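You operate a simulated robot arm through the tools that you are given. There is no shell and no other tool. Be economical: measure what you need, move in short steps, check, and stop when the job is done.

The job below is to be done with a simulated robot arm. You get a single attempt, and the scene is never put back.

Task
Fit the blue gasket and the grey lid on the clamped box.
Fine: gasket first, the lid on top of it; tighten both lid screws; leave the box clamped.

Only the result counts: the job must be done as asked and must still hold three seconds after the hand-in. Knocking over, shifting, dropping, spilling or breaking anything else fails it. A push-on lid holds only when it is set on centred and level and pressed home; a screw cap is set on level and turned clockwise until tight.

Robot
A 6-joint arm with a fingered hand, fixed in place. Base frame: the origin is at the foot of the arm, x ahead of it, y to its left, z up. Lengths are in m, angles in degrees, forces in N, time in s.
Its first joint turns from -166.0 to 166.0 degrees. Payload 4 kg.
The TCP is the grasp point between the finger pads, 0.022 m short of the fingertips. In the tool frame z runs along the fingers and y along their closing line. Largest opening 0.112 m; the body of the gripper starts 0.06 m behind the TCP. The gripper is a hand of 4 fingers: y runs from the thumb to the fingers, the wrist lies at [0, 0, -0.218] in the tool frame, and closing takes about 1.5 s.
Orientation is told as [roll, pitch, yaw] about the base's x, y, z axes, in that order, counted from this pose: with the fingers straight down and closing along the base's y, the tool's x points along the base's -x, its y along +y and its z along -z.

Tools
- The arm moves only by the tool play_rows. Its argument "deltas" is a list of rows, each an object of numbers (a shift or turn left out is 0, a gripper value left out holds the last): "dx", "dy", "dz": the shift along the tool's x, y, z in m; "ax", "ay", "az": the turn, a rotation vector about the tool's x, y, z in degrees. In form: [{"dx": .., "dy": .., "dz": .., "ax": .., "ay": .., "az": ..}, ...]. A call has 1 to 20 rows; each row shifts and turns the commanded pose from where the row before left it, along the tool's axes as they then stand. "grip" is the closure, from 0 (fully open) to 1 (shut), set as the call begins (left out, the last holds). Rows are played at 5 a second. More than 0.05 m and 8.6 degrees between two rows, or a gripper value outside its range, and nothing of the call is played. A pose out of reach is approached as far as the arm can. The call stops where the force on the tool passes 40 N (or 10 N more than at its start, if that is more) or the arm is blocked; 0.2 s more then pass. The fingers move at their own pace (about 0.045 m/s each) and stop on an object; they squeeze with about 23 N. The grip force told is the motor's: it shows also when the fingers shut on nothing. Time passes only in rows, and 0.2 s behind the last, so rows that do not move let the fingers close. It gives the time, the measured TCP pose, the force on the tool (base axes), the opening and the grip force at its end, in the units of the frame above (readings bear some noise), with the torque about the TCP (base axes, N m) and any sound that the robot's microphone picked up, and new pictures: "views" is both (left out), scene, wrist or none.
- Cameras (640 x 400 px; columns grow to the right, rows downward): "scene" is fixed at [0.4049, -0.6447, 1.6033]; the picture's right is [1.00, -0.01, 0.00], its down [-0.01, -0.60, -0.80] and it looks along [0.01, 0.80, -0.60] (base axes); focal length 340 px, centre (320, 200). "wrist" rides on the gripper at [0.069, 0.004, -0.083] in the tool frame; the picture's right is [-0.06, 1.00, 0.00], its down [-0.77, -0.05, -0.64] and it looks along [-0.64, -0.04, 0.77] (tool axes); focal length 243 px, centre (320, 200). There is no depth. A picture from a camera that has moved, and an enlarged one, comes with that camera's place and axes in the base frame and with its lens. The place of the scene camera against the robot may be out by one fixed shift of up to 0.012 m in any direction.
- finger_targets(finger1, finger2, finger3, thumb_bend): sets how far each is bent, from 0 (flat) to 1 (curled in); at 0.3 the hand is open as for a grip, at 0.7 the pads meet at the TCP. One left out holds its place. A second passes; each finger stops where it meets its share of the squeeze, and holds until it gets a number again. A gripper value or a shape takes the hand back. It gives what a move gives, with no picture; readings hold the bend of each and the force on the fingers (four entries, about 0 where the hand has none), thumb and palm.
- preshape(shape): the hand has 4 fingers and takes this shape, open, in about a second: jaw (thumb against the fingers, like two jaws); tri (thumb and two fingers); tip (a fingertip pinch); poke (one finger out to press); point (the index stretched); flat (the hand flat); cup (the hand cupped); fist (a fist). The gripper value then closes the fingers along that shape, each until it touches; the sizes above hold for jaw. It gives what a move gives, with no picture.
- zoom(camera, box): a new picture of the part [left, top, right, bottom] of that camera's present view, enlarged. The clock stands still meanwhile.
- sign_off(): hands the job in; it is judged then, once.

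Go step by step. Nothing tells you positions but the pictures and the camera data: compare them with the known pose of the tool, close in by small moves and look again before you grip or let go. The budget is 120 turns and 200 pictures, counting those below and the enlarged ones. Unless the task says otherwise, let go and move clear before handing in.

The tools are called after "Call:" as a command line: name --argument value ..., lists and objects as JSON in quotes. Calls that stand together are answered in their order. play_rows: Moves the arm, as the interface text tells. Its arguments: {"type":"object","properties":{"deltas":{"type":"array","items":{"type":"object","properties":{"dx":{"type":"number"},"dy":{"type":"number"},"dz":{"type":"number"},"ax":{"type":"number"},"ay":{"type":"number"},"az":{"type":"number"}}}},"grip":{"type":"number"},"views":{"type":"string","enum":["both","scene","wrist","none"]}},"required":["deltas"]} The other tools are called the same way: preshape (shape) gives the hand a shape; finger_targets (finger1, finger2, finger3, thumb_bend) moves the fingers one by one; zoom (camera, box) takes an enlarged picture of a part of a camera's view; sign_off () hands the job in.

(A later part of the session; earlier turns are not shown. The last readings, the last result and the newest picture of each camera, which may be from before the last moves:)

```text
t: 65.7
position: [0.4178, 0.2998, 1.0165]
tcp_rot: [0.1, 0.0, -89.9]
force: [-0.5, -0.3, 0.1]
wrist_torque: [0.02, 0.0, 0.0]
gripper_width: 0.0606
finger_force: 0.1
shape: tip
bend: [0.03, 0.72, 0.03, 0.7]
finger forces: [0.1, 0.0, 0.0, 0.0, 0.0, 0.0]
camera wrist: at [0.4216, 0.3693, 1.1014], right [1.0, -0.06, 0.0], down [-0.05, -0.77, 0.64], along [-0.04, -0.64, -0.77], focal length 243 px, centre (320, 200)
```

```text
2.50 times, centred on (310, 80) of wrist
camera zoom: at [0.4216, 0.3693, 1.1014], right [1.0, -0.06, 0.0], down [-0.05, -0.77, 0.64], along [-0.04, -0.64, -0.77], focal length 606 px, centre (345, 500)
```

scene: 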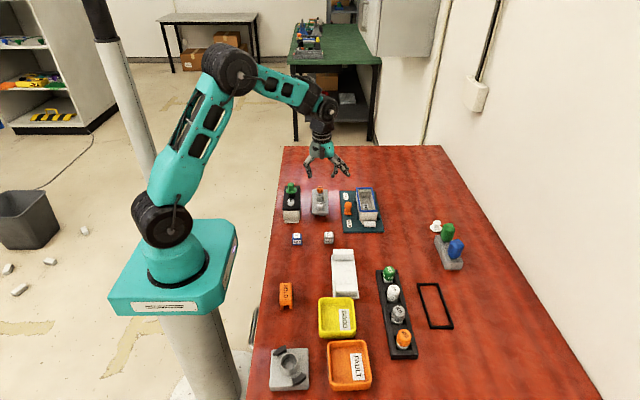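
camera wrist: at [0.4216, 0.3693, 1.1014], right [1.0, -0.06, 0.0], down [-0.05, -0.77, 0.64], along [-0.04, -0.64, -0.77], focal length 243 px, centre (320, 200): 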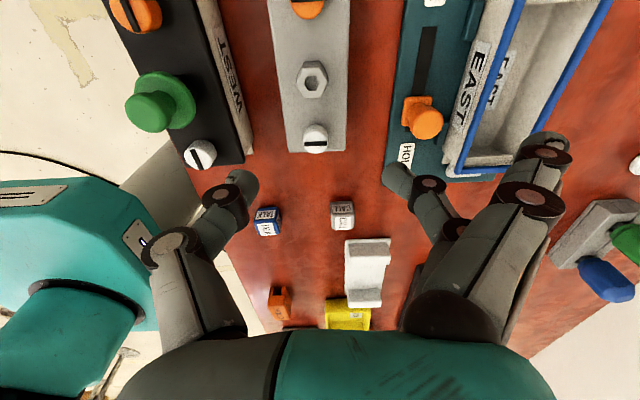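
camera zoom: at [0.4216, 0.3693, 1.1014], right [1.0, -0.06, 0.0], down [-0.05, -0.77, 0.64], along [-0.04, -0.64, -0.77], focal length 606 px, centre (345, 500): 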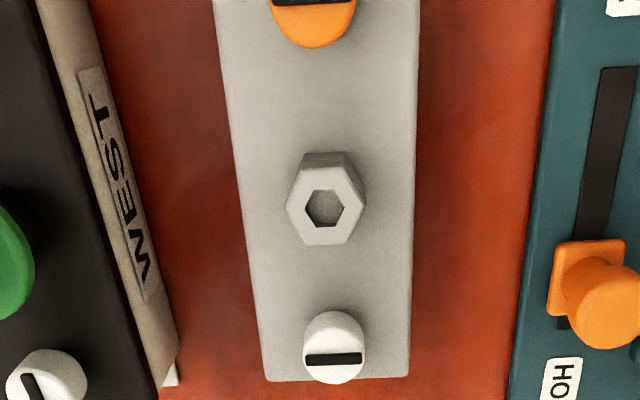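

Flats face ±y, so closing at yaw −60° lands on flats. I move over the boss, turn to −60°, and lower part way.

Call:
play_rows --deltas '[{"dx": 0.0224, "dy": -0.005}, {"az": -7.5}, {"az": -7.5}, {"az": -7.5}, {"az": -7.3}, {"dz": 0.03}, {"dz": 0.03}, {}]'

Call:
zoom --camera "scene" --box '[295, 165, 351, 215]'

Call:
zoom --camera "wrist" --box '[200, 60, 440, 260]'

```text
t: 67.5
position: [0.4115, 0.3239, 0.9541]
tcp_rot: [-0.1, 0.0, -59.9]
force: [0.4, 0.3, 0.2]
wrist_torque: [-0.01, 0.0, 0.01]
gripper_width: 0.0569
finger_force: 0.1
shape: tip
bend: [0.03, 0.72, 0.03, 0.7]
finger forces: [0.1, 0.0, 0.0, 0.0, 0.1, 0.0]
camera wrist: at [0.3804, 0.3864, 1.0391], right [0.9, 0.44, 0.0], down [0.34, -0.69, 0.64], along [0.29, -0.57, -0.77], focal length 243 px, centre (320, 200)
```

scene: 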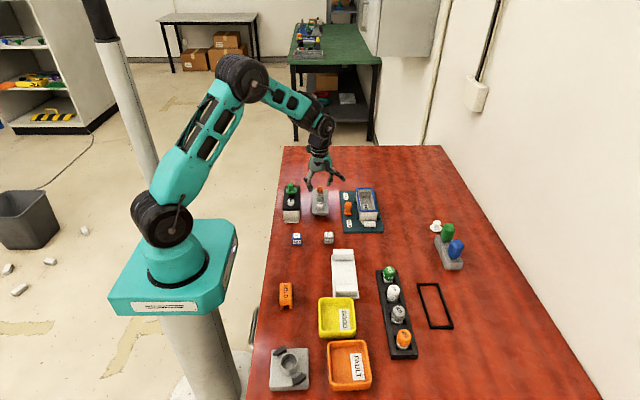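
wrist: 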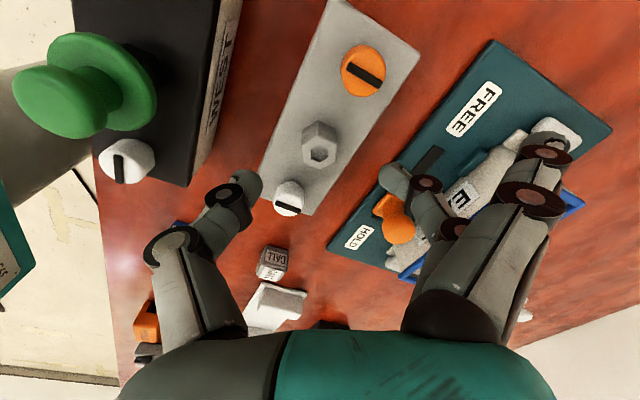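

```text
8.00 times, centred on (323, 190) of scene
camera zoom: at [0.4049, -0.6447, 1.6033], right [1.0, -0.01, 0.0], down [-0.01, -0.6, -0.8], along [0.01, 0.8, -0.6], focal length 2722 px, centre (296, 280)
```

zoom: 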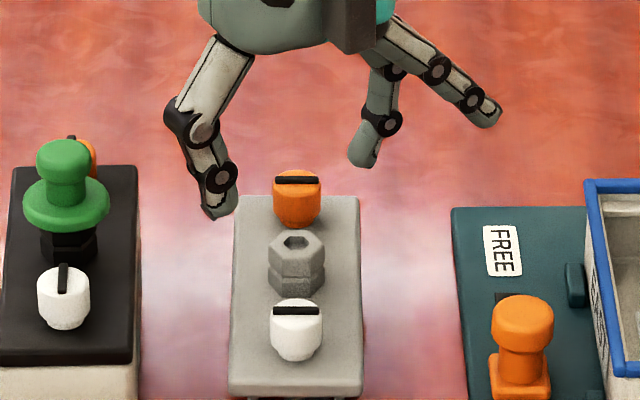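

```text
2.00 times, centred on (320, 160) of wrist
camera zoom: at [0.3804, 0.3864, 1.0391], right [0.9, 0.44, 0.0], down [0.34, -0.69, 0.64], along [0.29, -0.57, -0.77], focal length 485 px, centre (320, 280)
```

zoom: 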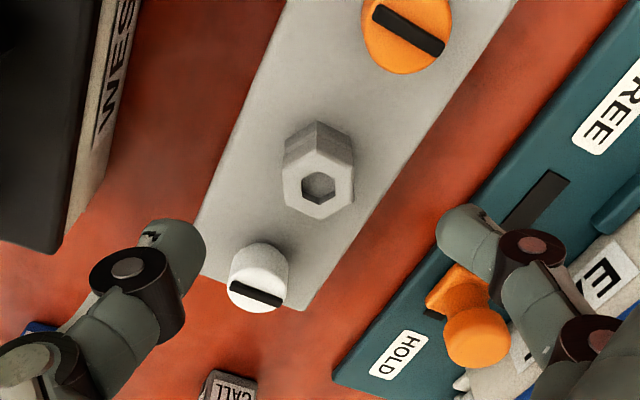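

Flats face the pinch now. I correct 2 mm and descend to the boss in steps.

Call:
play_rows --deltas '[{"dx": -0.0022, "dz": 0.02}, {"dz": 0.018}, {}]' --views "none"

Call:
zoom --camera "scene" --box '[295, 175, 351, 225]'

Call:
zoom --camera "wrist" --box '[200, 60, 440, 260]'

```text
t: 68.3
position: [0.4134, 0.3214, 0.9171]
tcp_rot: [0.0, 0.1, -60.0]
force: [-0.1, 0.8, 0.6]
wrist_torque: [0.01, 0.01, 0.0]
gripper_width: 0.0566
finger_force: 0.1
shape: tip
bend: [0.03, 0.72, 0.03, 0.7]
finger forces: [0.1, 0.0, 0.1, 0.1, 0.1, 0.0]
```

```text
8.00 times, centred on (323, 200) of scene
camera zoom: at [0.4049, -0.6447, 1.6033], right [1.0, -0.01, 0.0], down [-0.01, -0.6, -0.8], along [0.01, 0.8, -0.6], focal length 2722 px, centre (296, 200)
```

zoom: 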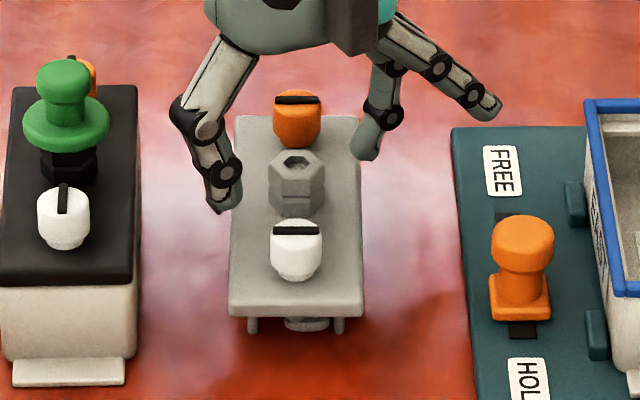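

```text
2.00 times, centred on (320, 160) of wrist
camera zoom: at [0.3819, 0.3839, 1.0015], right [0.9, 0.44, 0.0], down [0.34, -0.69, 0.64], along [0.28, -0.58, -0.77], focal length 485 px, centre (320, 280)
```

zoom: 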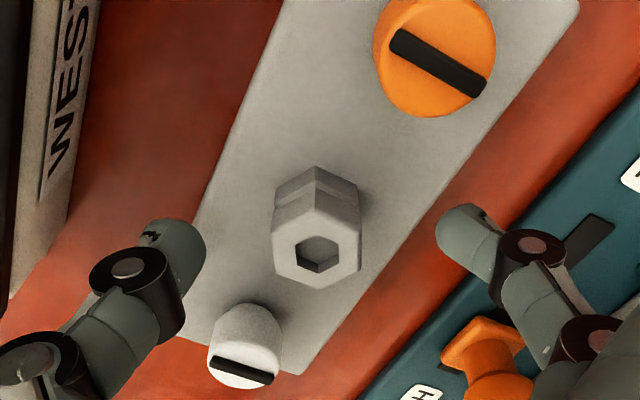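

Centred. I descend the last 15 mm and close on the boss.

Call:
play_rows --deltas '[{"dz": 0.008}, {"dz": 0.007}, {}]' --views "none"

Call:
play_rows --deltas '[{}, {}, {}, {}, {}]' --grip 1 --views "none"

Call:
zoom --camera "scene" --box '[295, 175, 351, 225]'

Call:
zoom --camera "wrist" --box '[200, 60, 440, 260]'

```text
t: 69.1
position: [0.4131, 0.3217, 0.904]
tcp_rot: [0.2, 0.0, -59.9]
force: [-0.7, -0.1, 10.3]
wrist_torque: [-0.01, 0.03, -0.02]
gripper_width: 0.0563
finger_force: 0.0
shape: tip
bend: [0.03, 0.73, 0.03, 0.7]
finger forces: [0.1, 4.9, 0.1, 0.1, 4.9, 0.0]
```

```text
t: 70.3
position: [0.4133, 0.3213, 0.9034]
tcp_rot: [0.1, 0.0, -60.1]
force: [1.7, 0.9, 20.8]
wrist_torque: [-0.01, 0.01, -0.32]
gripper_width: 0.053
finger_force: 23.1
shape: tip
bend: [0.3, 0.73, 0.3, 0.7]
finger forces: [0.0, 24.1, 0.1, 0.1, 22.3, 0.1]
```

```text
8.00 times, centred on (323, 200) of scene
camera zoom: at [0.4049, -0.6447, 1.6033], right [1.0, -0.01, 0.0], down [-0.01, -0.6, -0.8], along [0.01, 0.8, -0.6], focal length 2722 px, centre (296, 200)
```

zoom: 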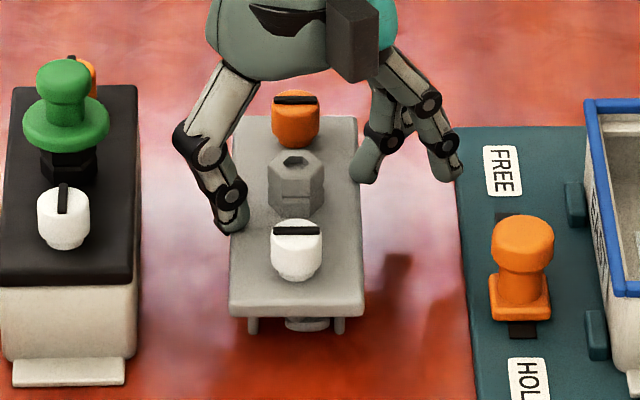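

```text
2.00 times, centred on (320, 160) of wrist
camera zoom: at [0.3824, 0.3842, 0.9883], right [0.9, 0.44, 0.0], down [0.34, -0.69, 0.64], along [0.29, -0.57, -0.77], focal length 485 px, centre (320, 280)
```

zoom: 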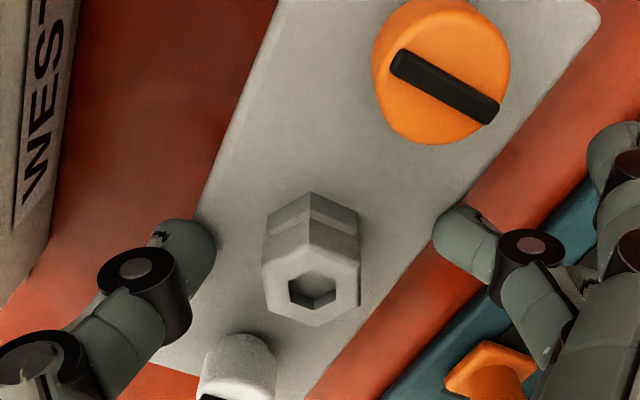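

The fingertips landed on the plate edges. I open, raise, narrow the opening first, then descend beside the boss.

Call:
play_rows --deltas '[{}, {}, {"dz": -0.015}, {"dz": -0.005}, {}]' --grip 0.45 --views "none"

Call:
play_rows --deltas '[{}, {}, {}, {}]' --grip 0.66 --views "none"

Call:
zoom --camera "scene" --box '[295, 175, 351, 225]'

Call:
zoom --camera "wrist" --box '[200, 60, 440, 260]'

```text
t: 71.5
position: [0.4127, 0.3218, 0.922]
tcp_rot: [0.0, 0.0, -60.0]
force: [-0.7, -0.3, -0.6]
wrist_torque: [0.02, -0.03, 0.03]
gripper_width: 0.0611
finger_force: 0.0
shape: tip
bend: [0.03, 0.72, 0.03, 0.7]
finger forces: [0.1, 0.0, 0.0, 0.1, 0.0, 0.0]
```

```text
t: 72.5
position: [0.4131, 0.3218, 0.9229]
tcp_rot: [0.1, -0.1, -60.0]
force: [0.6, 0.0, -0.7]
wrist_torque: [0.02, 0.0, -0.01]
gripper_width: 0.0387
finger_force: 0.1
shape: tip
bend: [0.03, 0.73, 0.03, 0.7]
finger forces: [0.0, 0.0, 0.0, 0.0, 0.0, 0.0]
```

```text
8.00 times, centred on (323, 200) of scene
camera zoom: at [0.4049, -0.6447, 1.6033], right [1.0, -0.01, 0.0], down [-0.01, -0.6, -0.8], along [0.01, 0.8, -0.6], focal length 2722 px, centre (296, 200)
```

zoom: 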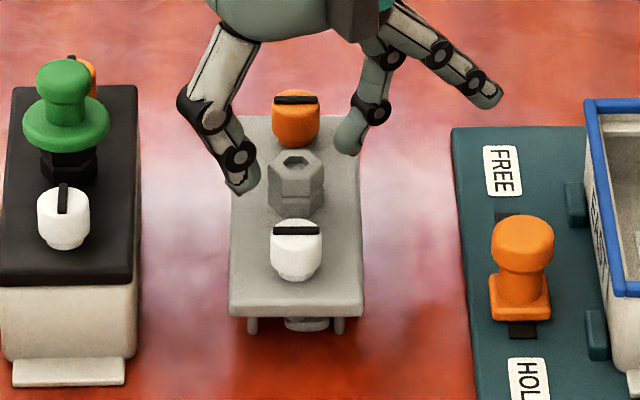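

```text
2.00 times, centred on (320, 160) of wrist
camera zoom: at [0.3821, 0.3845, 1.0078], right [0.9, 0.44, 0.0], down [0.34, -0.69, 0.64], along [0.29, -0.57, -0.77], focal length 485 px, centre (320, 280)
```

zoom: 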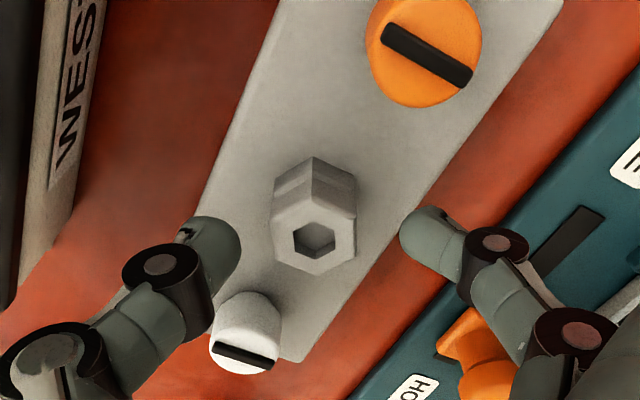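

I descend in small steps watching for contact.

Call:
play_rows --deltas '[{"dz": 0.006}, {"dz": 0.005}, {}]' --views "none"

Call:
play_rows --deltas '[{"dz": 0.003}, {}]' --views "none"

Call:
zoom --camera "wrist" --box '[200, 60, 440, 260]'

```text
t: 73.3
position: [0.4133, 0.3207, 0.9119]
tcp_rot: [-0.1, 0.0, -60.1]
force: [0.4, 0.9, 0.1]
wrist_torque: [0.01, -0.01, -0.01]
gripper_width: 0.0386
finger_force: 0.1
shape: tip
bend: [0.03, 0.73, 0.03, 0.7]
finger forces: [0.0, 0.0, 0.1, 0.0, 0.1, 0.1]
```

```text
t: 73.9
position: [0.4133, 0.3212, 0.9092]
tcp_rot: [-0.1, 0.0, -60.0]
force: [-0.7, 0.4, -0.1]
wrist_torque: [-0.03, -0.01, 0.0]
gripper_width: 0.0387
finger_force: 0.1
shape: tip
bend: [0.03, 0.73, 0.03, 0.7]
finger forces: [0.0, 0.0, 0.0, 0.0, 0.0, 0.1]
```

```text
2.00 times, centred on (320, 160) of wrist
camera zoom: at [0.3817, 0.3843, 0.9937], right [0.9, 0.44, 0.0], down [0.34, -0.69, 0.64], along [0.29, -0.57, -0.77], focal length 485 px, centre (320, 280)
```

zoom: 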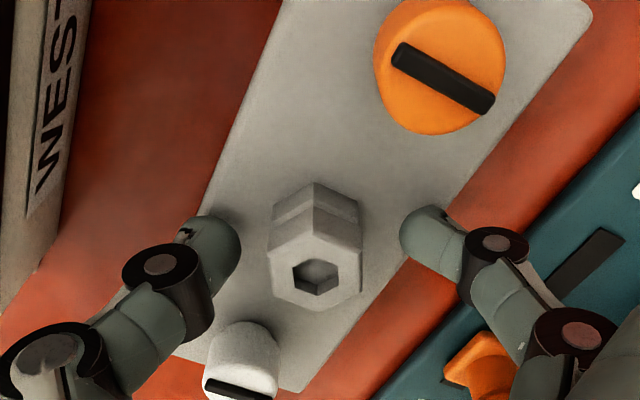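

Clear of the plate on both sides of the boss. I close the pinch.

Call:
play_rows --deltas '[{}, {}, {}, {}]' --grip 0.85 --views "none"

Call:
zoom --camera "wrist" --box '[200, 60, 440, 260]'

Call:
zoom --camera "scene" --box '[295, 175, 351, 225]'

```text
t: 74.9
position: [0.4133, 0.3231, 0.9089]
tcp_rot: [0.0, 0.1, -60.0]
force: [-0.6, 0.0, -1.3]
wrist_torque: [-0.03, 0.01, 0.01]
gripper_width: 0.0173
finger_force: 23.2
shape: tip
bend: [0.28, 0.73, 0.28, 0.7]
finger forces: [0.1, 20.5, 0.0, 0.0, 20.5, 0.1]
```

```text
2.00 times, centred on (320, 160) of wrist
camera zoom: at [0.3817, 0.3842, 0.9936], right [0.9, 0.44, 0.0], down [0.34, -0.69, 0.64], along [0.29, -0.57, -0.77], focal length 485 px, centre (320, 280)
```

zoom: 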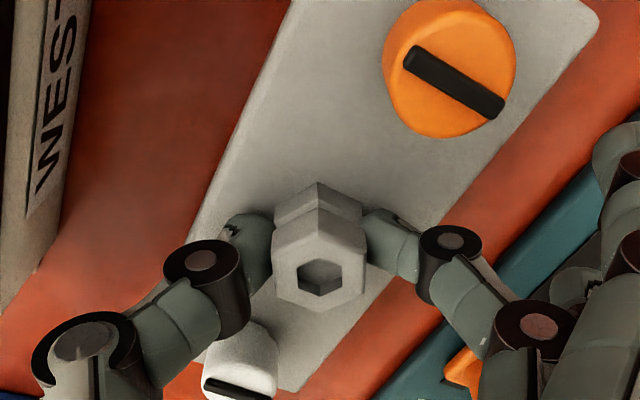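

```text
8.00 times, centred on (323, 200) of scene
camera zoom: at [0.4049, -0.6447, 1.6033], right [1.0, -0.01, 0.0], down [-0.01, -0.6, -0.8], along [0.01, 0.8, -0.6], focal length 2722 px, centre (296, 200)
```

zoom: 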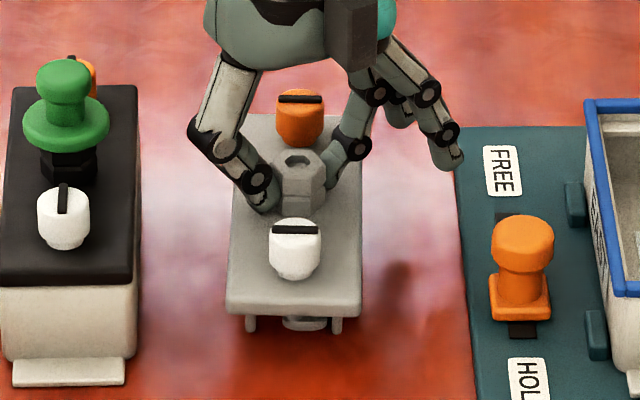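

The boss is gripped (lid turned slightly, about −3°). I lift slowly and check.

Call:
play_rows --deltas '[{"dz": -0.005}, {"dz": -0.015}, {"dz": -0.03}, {"dz": -0.03}, {"dz": -0.03}, {}]'

Call:
zoom --camera "scene" --box '[295, 145, 351, 195]'

```text
t: 76.3
position: [0.4122, 0.3203, 1.0212]
tcp_rot: [0.0, 0.0, -60.0]
force: [-0.1, 0.5, -1.1]
wrist_torque: [0.03, 0.0, 0.0]
gripper_width: 0.0174
finger_force: 23.1
shape: tip
bend: [0.3, 0.73, 0.3, 0.7]
finger forces: [0.1, 20.7, 0.0, 0.0, 20.5, 0.0]
camera wrist: at [0.3818, 0.3826, 1.1052], right [0.9, 0.44, 0.0], down [0.34, -0.69, 0.64], along [0.28, -0.58, -0.77], focal length 243 px, centre (320, 200)
```

scene: 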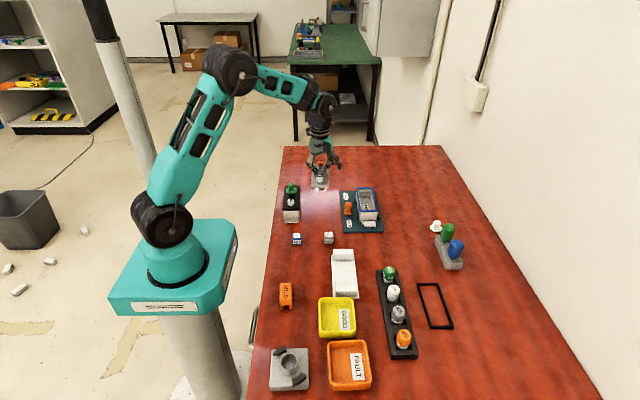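
wrist: 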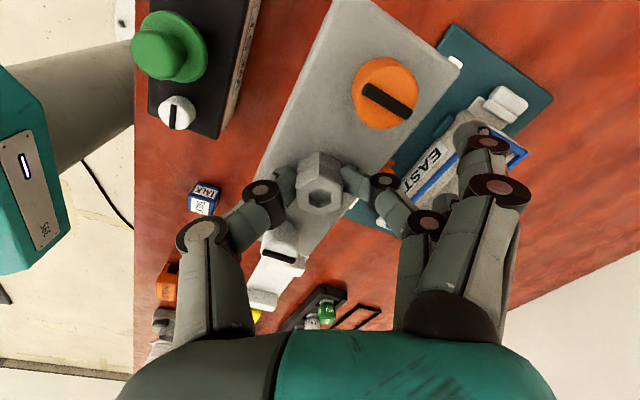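

```text
8.00 times, centred on (323, 170) of scene
camera zoom: at [0.4049, -0.6447, 1.6033], right [1.0, -0.01, 0.0], down [-0.01, -0.6, -0.8], along [0.01, 0.8, -0.6], focal length 2722 px, centre (296, 440)
```

zoom: 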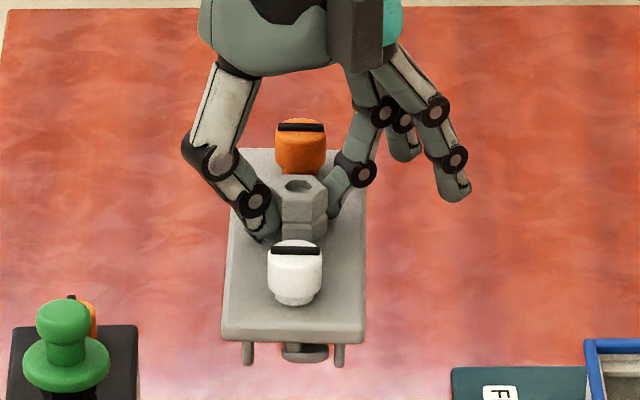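

Lid is lifted level. I carry it over the box, correcting the yaw by about +2.7°.

Call:
play_rows --deltas '[{"dx": -0.0253, "dy": 0.0328}, {"dx": -0.0253, "dy": 0.0328}, {"dx": -0.0253, "dy": 0.0328}, {"dx": -0.0253, "dy": 0.0328}, {"az": -2.7}, {"dz": 0.015}, {}]'

Call:
zoom --camera "scene" --box '[335, 150, 407, 214]'

Call:
zoom --camera "wrist" --box '[160, 0, 520, 300]'

```text
t: 77.9
position: [0.5781, 0.2987, 1.0028]
tcp_rot: [0.0, -0.1, -57.3]
force: [-0.7, -0.4, -1.3]
wrist_torque: [0.03, -0.01, 0.01]
gripper_width: 0.0171
finger_force: 22.9
shape: tip
bend: [0.3, 0.73, 0.3, 0.7]
finger forces: [0.0, 20.7, 0.0, 0.1, 20.6, 0.0]
camera wrist: at [0.5442, 0.3601, 1.0886], right [0.87, 0.49, 0.0], down [0.37, -0.67, 0.64], along [0.31, -0.56, -0.77], focal length 243 px, centre (320, 200)
```

scene: 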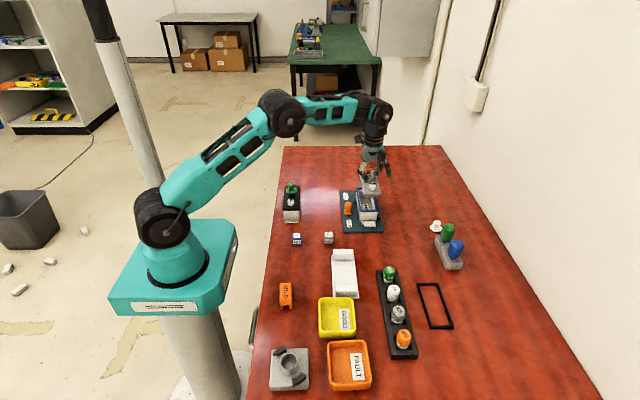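
wrist: 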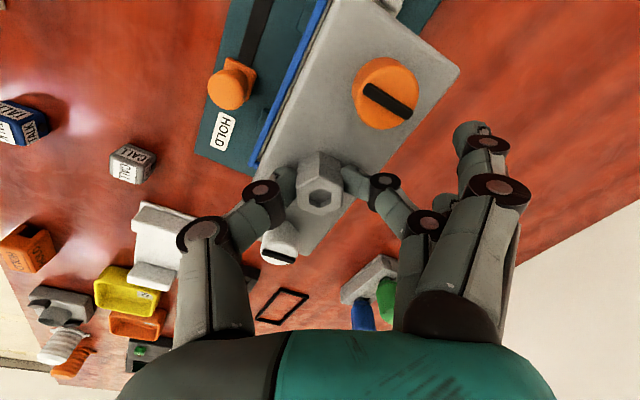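

```text
6.25 times, centred on (371, 182) of scene
camera zoom: at [0.4049, -0.6447, 1.6033], right [1.0, -0.01, 0.0], down [-0.01, -0.6, -0.8], along [0.01, 0.8, -0.6], focal length 2127 px, centre (1, 312)
```

zoom: 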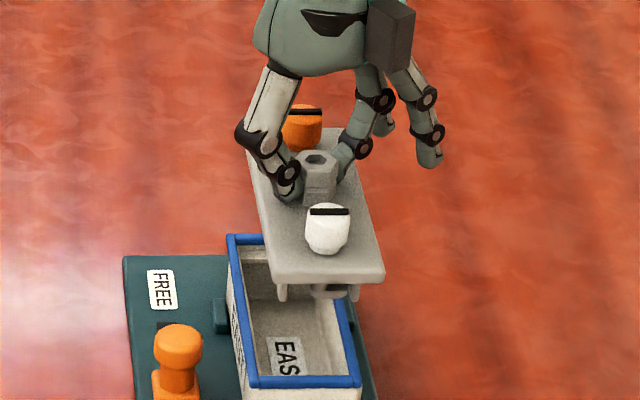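

```text
1.33 times, centred on (340, 150) of wrist
camera zoom: at [0.5442, 0.3601, 1.0886], right [0.87, 0.49, 0.0], down [0.37, -0.67, 0.64], along [0.31, -0.56, -0.77], focal length 324 px, centre (293, 267)
```

zoom: 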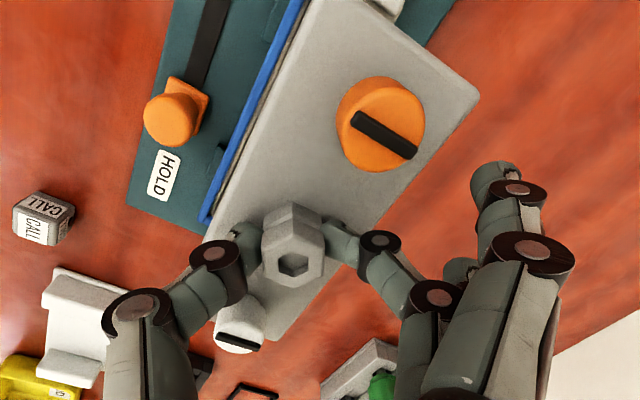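

Lid needs another +2.7° yaw and about −4 mm x, −2 mm y. I correct and lower to get closer.

Call:
play_rows --deltas '[{"az": -2.7}, {"dx": 0.0007, "dy": -0.0044}, {"dz": 0.02}, {"dz": 0.007}, {}]' --views "none"

Call:
zoom --camera "scene" --box '[340, 170, 396, 218]'

Call:
zoom --camera "wrist" --box '[160, 0, 520, 300]'

```text
t: 79.1
position: [0.5734, 0.2975, 0.976]
tcp_rot: [-0.1, 0.0, -54.6]
force: [-0.2, 0.1, -1.3]
wrist_torque: [0.0, -0.04, 0.03]
gripper_width: 0.017
finger_force: 22.9
shape: tip
bend: [0.3, 0.73, 0.3, 0.7]
finger forces: [0.0, 20.6, 0.0, 0.0, 20.6, 0.0]
```

```text
8.33 times, centred on (368, 194) of scene
camera zoom: at [0.4049, -0.6447, 1.6033], right [1.0, -0.01, 0.0], down [-0.01, -0.6, -0.8], along [0.01, 0.8, -0.6], focal length 2836 px, centre (-80, 250)
```

zoom: 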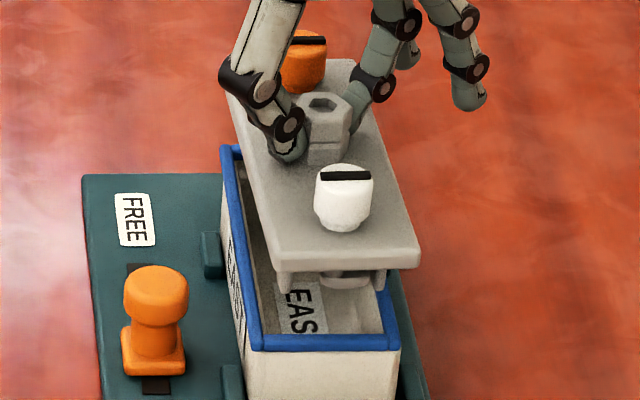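

```text
1.33 times, centred on (340, 150) of wrist
camera zoom: at [0.5367, 0.3571, 1.0614], right [0.85, 0.53, 0.0], down [0.4, -0.65, 0.64], along [0.34, -0.55, -0.77], focal length 324 px, centre (293, 267)
```

zoom: 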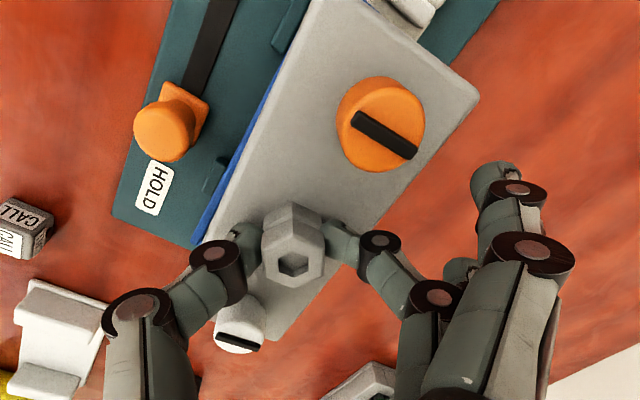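

I measure the lid's yaw more accurately with a tighter zoom.

Call:
zoom --camera "scene" --box '[360, 172, 400, 206]'

Call:
zoom --camera "wrist" --box '[230, 0, 410, 200]'

```text
11.76 times, centred on (380, 189) of scene
camera zoom: at [0.4049, -0.6447, 1.6033], right [1.0, -0.01, 0.0], down [-0.01, -0.6, -0.8], along [0.01, 0.8, -0.6], focal length 4004 px, centre (-386, 329)
```

zoom: 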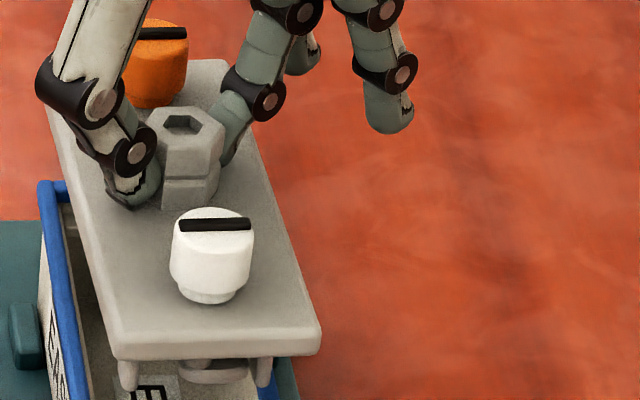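

```text
2.00 times, centred on (320, 100) of wrist
camera zoom: at [0.5367, 0.3571, 1.0614], right [0.85, 0.53, 0.0], down [0.4, -0.65, 0.64], along [0.34, -0.55, -0.77], focal length 485 px, centre (320, 400)
```

zoom: 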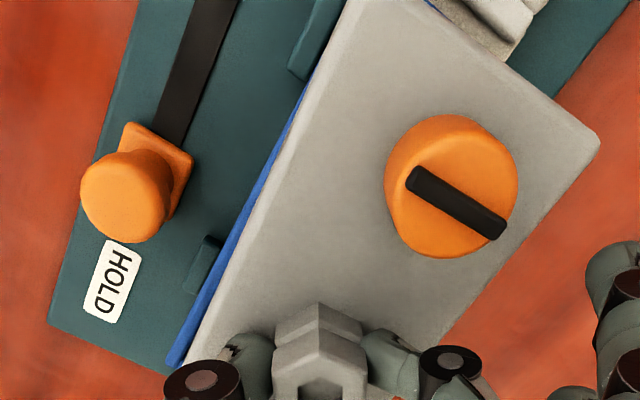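

The lid is actually about +3° now, so I undo the last turn, shift +1 mm x, and lower a bit more.

Call:
play_rows --deltas '[{"az": 2.9}, {"dx": 0.0, "dy": 0.0012, "dz": 0.01}, {"dz": 0.003}, {}]' --views "none"

Call:
zoom --camera "scene" --box '[350, 178, 398, 214]'

Call:
zoom --camera "wrist" --box '[200, 0, 440, 220]'

```text
t: 80.1
position: [0.5748, 0.2986, 0.9637]
tcp_rot: [-0.1, 0.0, -57.6]
force: [0.0, -0.2, -0.4]
wrist_torque: [-0.03, 0.01, -0.04]
gripper_width: 0.0175
finger_force: 23.1
shape: tip
bend: [0.3, 0.73, 0.3, 0.7]
finger forces: [0.0, 20.6, 0.1, 0.0, 20.6, 0.1]
```

```text
11.11 times, centred on (374, 196) of scene
camera zoom: at [0.4049, -0.6447, 1.6033], right [1.0, -0.01, 0.0], down [-0.01, -0.6, -0.8], along [0.01, 0.8, -0.6], focal length 3781 px, centre (-280, 244)
```

zoom: 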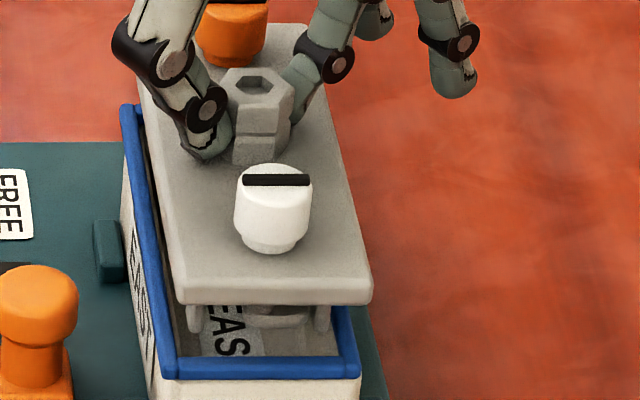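

```text
1.82 times, centred on (320, 110) of wrist
camera zoom: at [0.5402, 0.3597, 1.0486], right [0.88, 0.48, 0.0], down [0.37, -0.67, 0.64], along [0.31, -0.56, -0.77], focal length 441 px, centre (320, 364)
```

zoom: 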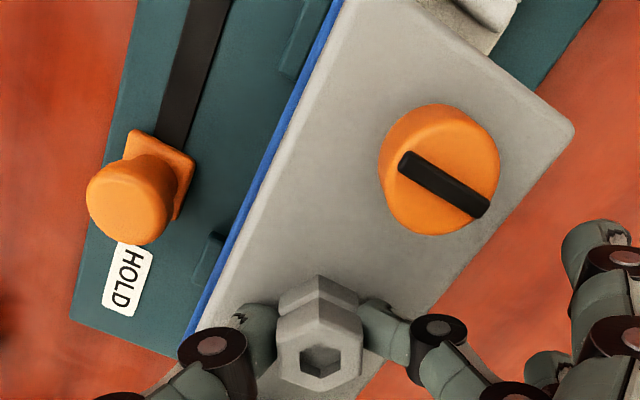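

Lid and gasket are now parallel and within 2 mm. I apply the small correction and lower gently to contact.

Call:
play_rows --deltas '[{"dy": -0.0017, "dz": 0.005}, {"dz": 0.005}, {}]' --views "none"

Call:
zoom --camera "scene" --box '[350, 178, 398, 214]'

Call:
play_rows --deltas '[{"dz": 0.003}, {}]' --views "none"

```text
t: 80.9
position: [0.5729, 0.2967, 0.9532]
tcp_rot: [0.0, 0.0, -57.5]
force: [-0.5, 0.2, -1.3]
wrist_torque: [0.01, -0.02, 0.02]
gripper_width: 0.0172
finger_force: 23.6
shape: tip
bend: [0.3, 0.73, 0.3, 0.7]
finger forces: [0.0, 20.7, 0.0, 0.0, 20.7, 0.0]
```

```text
11.11 times, centred on (374, 196) of scene
camera zoom: at [0.4049, -0.6447, 1.6033], right [1.0, -0.01, 0.0], down [-0.01, -0.6, -0.8], along [0.01, 0.8, -0.6], focal length 3781 px, centre (-280, 244)
```

zoom: 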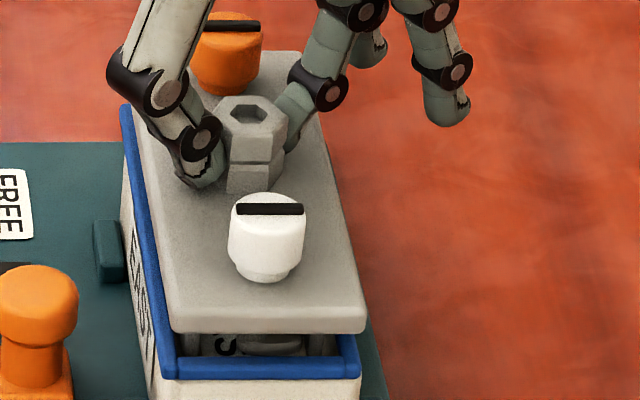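

```text
t: 81.5
position: [0.5735, 0.2982, 0.9514]
tcp_rot: [0.0, 0.0, -57.5]
force: [-0.5, 0.7, -1.1]
wrist_torque: [-0.01, 0.03, 0.03]
gripper_width: 0.0171
finger_force: 23.1
shape: tip
bend: [0.3, 0.73, 0.3, 0.7]
finger forces: [0.1, 20.5, 0.0, 0.1, 20.7, 0.1]
```

Alignment now matches. Continue down in 2 mm steps.

Call:
play_rows --deltas '[{"dz": 0.002}, {"dz": 0.002}, {}]' --views "none"

Call:
play_rows --deltas '[{"dz": 0.002}, {}]' --views "none"

Call:
play_rows --deltas '[{"dz": 0.002}, {}]' --views "none"

Call:
zoom --camera "scene" --box '[350, 178, 398, 214]'

```text
t: 82.3
position: [0.5731, 0.2972, 0.9466]
tcp_rot: [0.0, 0.0, -57.6]
force: [0.9, -0.6, -1.2]
wrist_torque: [-0.01, 0.01, 0.0]
gripper_width: 0.0172
finger_force: 22.7
shape: tip
bend: [0.3, 0.73, 0.3, 0.7]
finger forces: [0.1, 20.6, 0.0, 0.1, 20.6, 0.0]
```

```text
t: 82.9
position: [0.5733, 0.2977, 0.9447]
tcp_rot: [0.0, 0.0, -57.5]
force: [-0.1, 0.6, -1.1]
wrist_torque: [0.0, 0.01, 0.0]
gripper_width: 0.0174
finger_force: 23.0
shape: tip
bend: [0.3, 0.73, 0.3, 0.7]
finger forces: [0.0, 20.6, 0.0, 0.0, 20.6, 0.0]
```

```text
t: 83.5
position: [0.5736, 0.2979, 0.9426]
tcp_rot: [0.0, 0.1, -57.4]
force: [-0.4, -0.4, 0.0]
wrist_torque: [-0.06, 0.04, 0.01]
gripper_width: 0.0173
finger_force: 22.9
shape: tip
bend: [0.3, 0.73, 0.3, 0.7]
finger forces: [0.0, 20.7, 0.0, 0.0, 20.5, 0.0]
```

```text
11.11 times, centred on (374, 196) of scene
camera zoom: at [0.4049, -0.6447, 1.6033], right [1.0, -0.01, 0.0], down [-0.01, -0.6, -0.8], along [0.01, 0.8, -0.6], focal length 3781 px, centre (-280, 244)
```

zoom: 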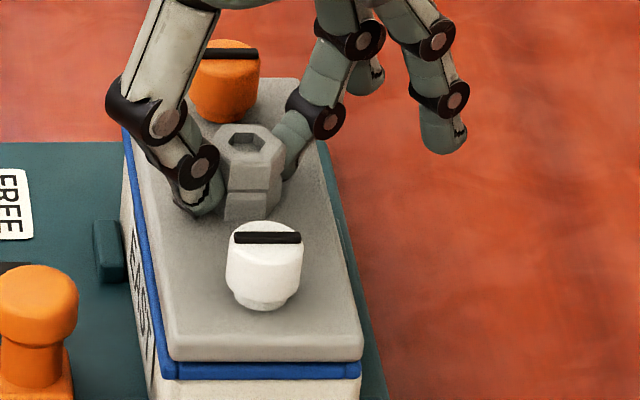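

Just touching. A little further to seat it.

Call:
play_rows --deltas '[{"dz": 0.002}, {}]' --views "none"

Call:
play_rows --deltas '[{"dz": 0.002}, {}]' --views "none"

Call:
zoom --camera "scene" --box '[350, 178, 398, 214]'

Call:
zoom --camera "wrist" --box '[200, 0, 440, 220]'

```text
t: 84.1
position: [0.5739, 0.2978, 0.9409]
tcp_rot: [0.1, 0.1, -57.5]
force: [0.4, 1.0, -0.8]
wrist_torque: [0.01, 0.06, 0.0]
gripper_width: 0.0175
finger_force: 23.2
shape: tip
bend: [0.3, 0.73, 0.3, 0.7]
finger forces: [0.0, 20.6, 0.0, 0.0, 20.6, 0.0]
```

```text
t: 84.7
position: [0.5741, 0.2976, 0.9396]
tcp_rot: [0.1, -0.1, -57.4]
force: [-1.6, 0.6, 8.2]
wrist_torque: [0.02, -0.01, -0.01]
gripper_width: 0.0176
finger_force: 22.8
shape: tip
bend: [0.3, 0.73, 0.3, 0.7]
finger forces: [0.0, 22.3, 0.1, 0.0, 23.0, 0.1]
```

```text
11.11 times, centred on (374, 196) of scene
camera zoom: at [0.4049, -0.6447, 1.6033], right [1.0, -0.01, 0.0], down [-0.01, -0.6, -0.8], along [0.01, 0.8, -0.6], focal length 3781 px, centre (-280, 244)
```

zoom: 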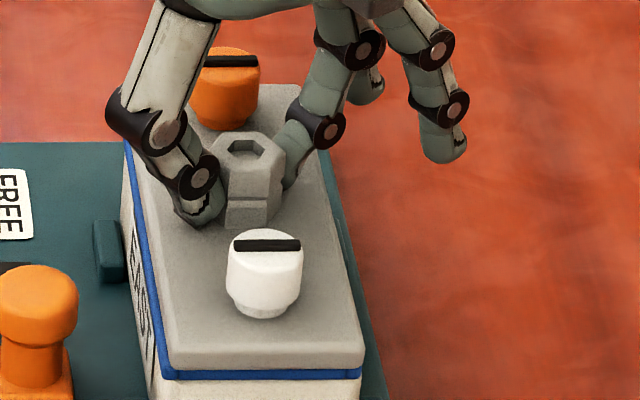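

```text
1.82 times, centred on (320, 110) of wrist
camera zoom: at [0.5395, 0.3585, 1.0245], right [0.88, 0.48, 0.0], down [0.37, -0.67, 0.64], along [0.31, -0.56, -0.77], focal length 441 px, centre (320, 364)
```

zoom: 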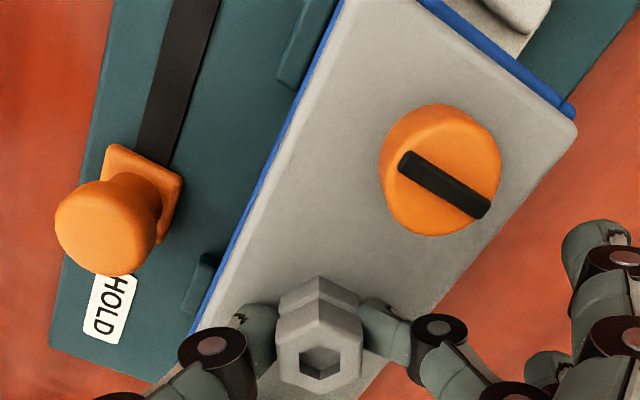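

The lid sits level on the gasket all round. I release the boss and rise.

Call:
play_rows --deltas '[{}, {}, {}, {"dz": -0.01}, {"dz": -0.02}, {"dz": -0.03}, {}]' --grip 0.6

Call:
zoom --camera "scene" --box '[350, 178, 398, 214]'

Call:
zoom --camera "wrist" --box '[200, 0, 440, 220]'

```text
t: 86.3
position: [0.5725, 0.2982, 0.9979]
tcp_rot: [0.0, 0.0, -57.5]
force: [-0.5, -1.1, 0.6]
wrist_torque: [-0.01, -0.01, 0.0]
gripper_width: 0.0442
finger_force: 0.0
shape: tip
bend: [0.03, 0.73, 0.03, 0.7]
finger forces: [0.0, 0.1, 0.0, 0.0, 0.0, 0.0]
camera wrist: at [0.5387, 0.359, 1.0833], right [0.88, 0.48, 0.0], down [0.37, -0.67, 0.64], along [0.31, -0.56, -0.77], focal length 243 px, centre (320, 200)
```

scene: 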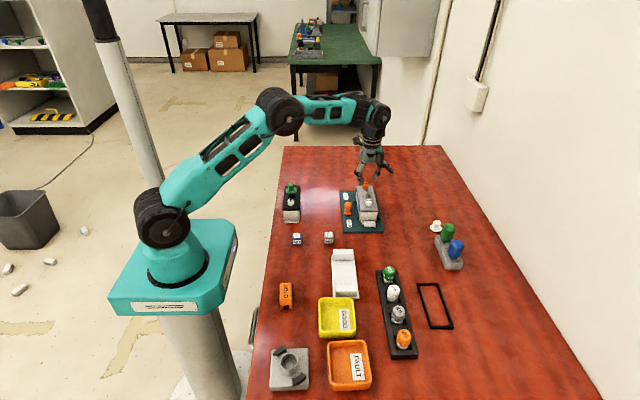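
wrist: 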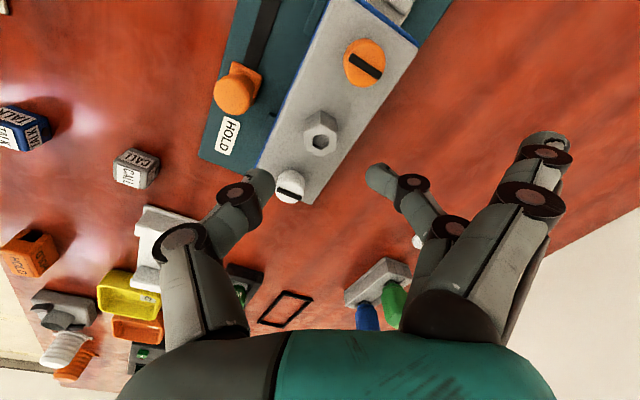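

```text
11.11 times, centred on (374, 196) of scene
camera zoom: at [0.4049, -0.6447, 1.6033], right [1.0, -0.01, 0.0], down [-0.01, -0.6, -0.8], along [0.01, 0.8, -0.6], focal length 3781 px, centre (-280, 244)
```

zoom: 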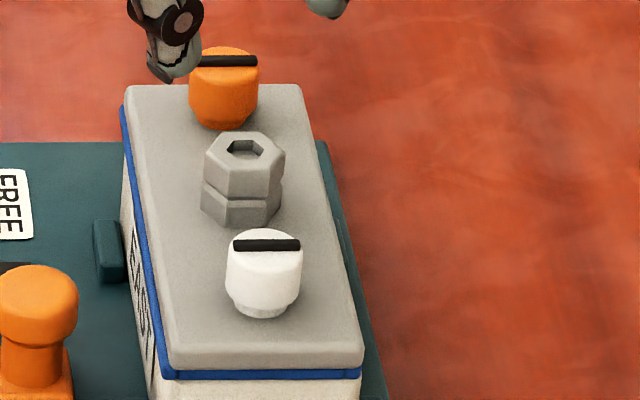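

```text
1.82 times, centred on (320, 110) of wrist
camera zoom: at [0.5387, 0.359, 1.0833], right [0.88, 0.48, 0.0], down [0.37, -0.67, 0.64], along [0.31, -0.56, -0.77], focal length 441 px, centre (320, 364)
```

zoom: 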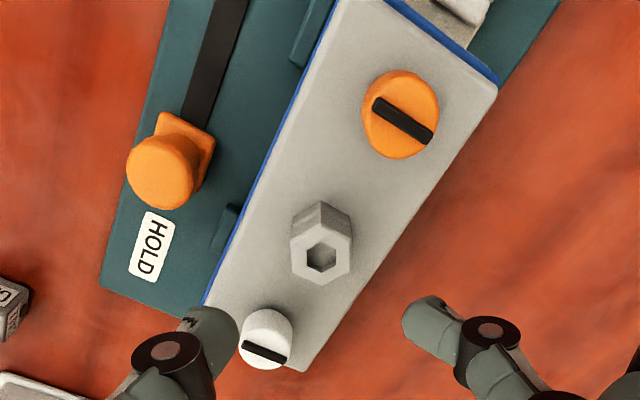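

The lid is seated neatly. Next the white screw at ≈(0.5745, 0.247): I turn to −45° and move above it.

Call:
play_rows --deltas '[{"az": -6.2}, {"az": -6.3}, {"dx": -0.0187, "dy": -0.0172}, {"dx": -0.0186, "dy": -0.0172}, {"dz": 0.02}, {}]' --views "none"

Call:
zoom --camera "wrist" --box '[200, 40, 440, 260]'

Call:
zoom --camera "scene" --box '[345, 172, 401, 222]'

```text
t: 87.7
position: [0.5749, 0.2484, 0.9795]
tcp_rot: [0.0, 0.1, -45.0]
force: [-0.5, 0.1, 0.0]
wrist_torque: [0.01, 0.0, 0.0]
gripper_width: 0.0444
finger_force: 0.0
shape: tip
bend: [0.03, 0.73, 0.03, 0.7]
finger forces: [0.1, 0.0, 0.1, 0.0, 0.0, 0.0]
```

```text
1.82 times, centred on (320, 150) of wrist
camera zoom: at [0.5287, 0.3006, 1.0635], right [0.75, 0.66, 0.0], down [0.51, -0.58, 0.64], along [0.42, -0.48, -0.77], focal length 441 px, centre (320, 291)
```

zoom: 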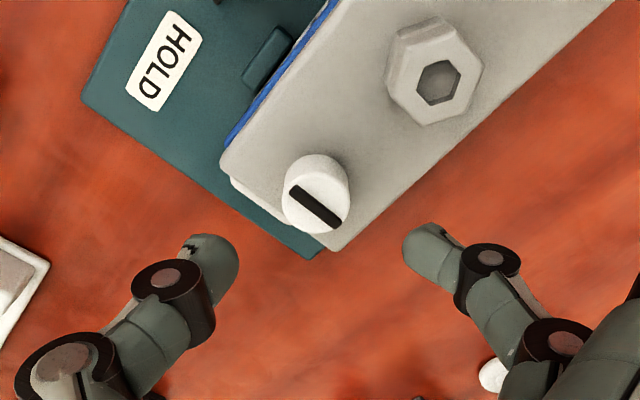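

```text
8.00 times, centred on (373, 197) of scene
camera zoom: at [0.4049, -0.6447, 1.6033], right [1.0, -0.01, 0.0], down [-0.01, -0.6, -0.8], along [0.01, 0.8, -0.6], focal length 2722 px, centre (-104, 224)
```

zoom: 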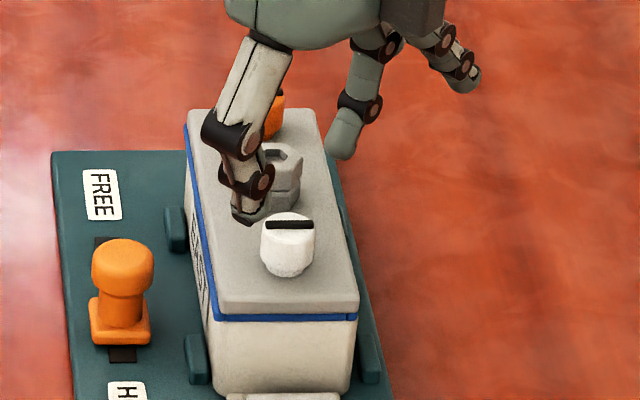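

White screw at ≈(0.5745, 0.2465). I shift 2 mm and descend around the head.

Call:
play_rows --deltas '[{"dx": -0.0011, "dy": -0.0016, "dz": 0.015}, {"dz": 0.013}, {}]' --views "none"

Call:
zoom --camera "wrist" --box '[200, 40, 440, 260]'

Call:
zoom --camera "scene" --box '[345, 172, 401, 222]'

```text
t: 88.5
position: [0.575, 0.2459, 0.9502]
tcp_rot: [0.1, -0.1, -45.1]
force: [-1.1, 0.3, -0.5]
wrist_torque: [0.0, 0.0, 0.01]
gripper_width: 0.0443
finger_force: 0.0
shape: tip
bend: [0.03, 0.73, 0.03, 0.7]
finger forces: [0.1, 0.0, 0.1, 0.0, 0.0, 0.1]
```

```text
1.82 times, centred on (320, 150) of wrist
camera zoom: at [0.5287, 0.2975, 1.0359], right [0.75, 0.66, 0.0], down [0.51, -0.58, 0.64], along [0.42, -0.48, -0.77], focal length 441 px, centre (320, 291)
```

zoom: 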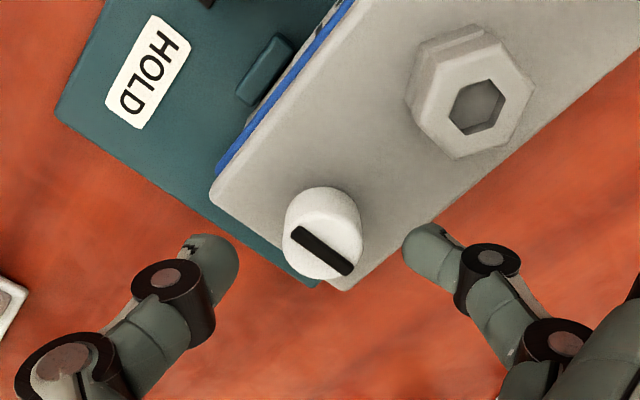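

```text
8.00 times, centred on (373, 197) of scene
camera zoom: at [0.4049, -0.6447, 1.6033], right [1.0, -0.01, 0.0], down [-0.01, -0.6, -0.8], along [0.01, 0.8, -0.6], focal length 2722 px, centre (-104, 224)
```

zoom: 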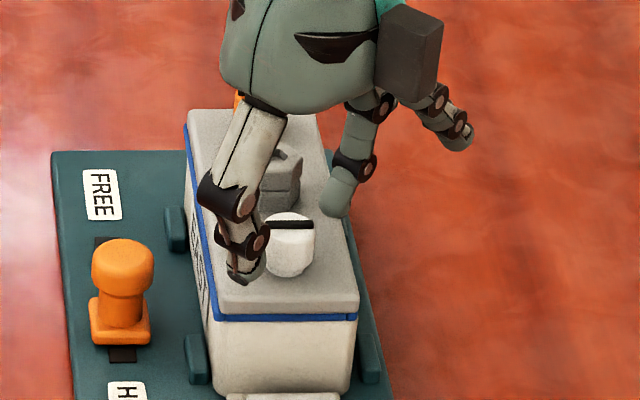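

Well centred. I descend the last 10 mm and pinch.

Call:
play_rows --deltas '[{"dx": -0.001, "dz": 0.005}, {"dz": 0.004}, {}]' --views "none"

Call:
play_rows --deltas '[{}, {}, {}, {}]' --grip 0.9 --views "none"

Call:
zoom --camera "wrist" --box '[200, 40, 440, 260]'

Call:
zoom --camera "scene" --box '[345, 172, 401, 222]'

```text
t: 89.3
position: [0.5761, 0.2443, 0.9412]
tcp_rot: [0.0, 0.0, -44.9]
force: [0.0, -0.2, -0.3]
wrist_torque: [-0.04, 0.02, -0.02]
gripper_width: 0.0443
finger_force: 0.0
shape: tip
bend: [0.03, 0.73, 0.03, 0.7]
finger forces: [0.1, 0.0, 0.0, 0.0, 0.0, 0.1]
```

```text
t: 90.3
position: [0.5768, 0.2446, 0.9424]
tcp_rot: [0.0, -0.1, -45.0]
force: [1.4, -1.7, 0.5]
wrist_torque: [0.04, -0.05, -0.01]
gripper_width: 0.0146
finger_force: 22.8
shape: tip
bend: [0.28, 0.73, 0.28, 0.7]
finger forces: [0.0, 19.1, 0.1, 0.1, 18.1, 0.1]
```

```text
1.82 times, centred on (320, 150) of wrist
camera zoom: at [0.5301, 0.297, 1.027], right [0.75, 0.66, 0.0], down [0.51, -0.58, 0.64], along [0.42, -0.48, -0.77], focal length 441 px, centre (320, 291)
```

zoom: 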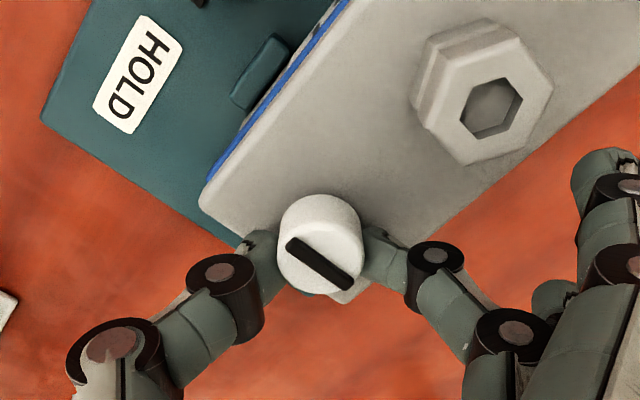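

```text
8.00 times, centred on (373, 197) of scene
camera zoom: at [0.4049, -0.6447, 1.6033], right [1.0, -0.01, 0.0], down [-0.01, -0.6, -0.8], along [0.01, 0.8, -0.6], focal length 2722 px, centre (-104, 224)
```

zoom: 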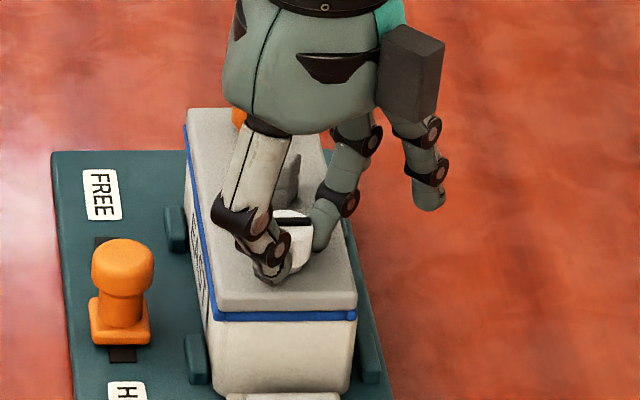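

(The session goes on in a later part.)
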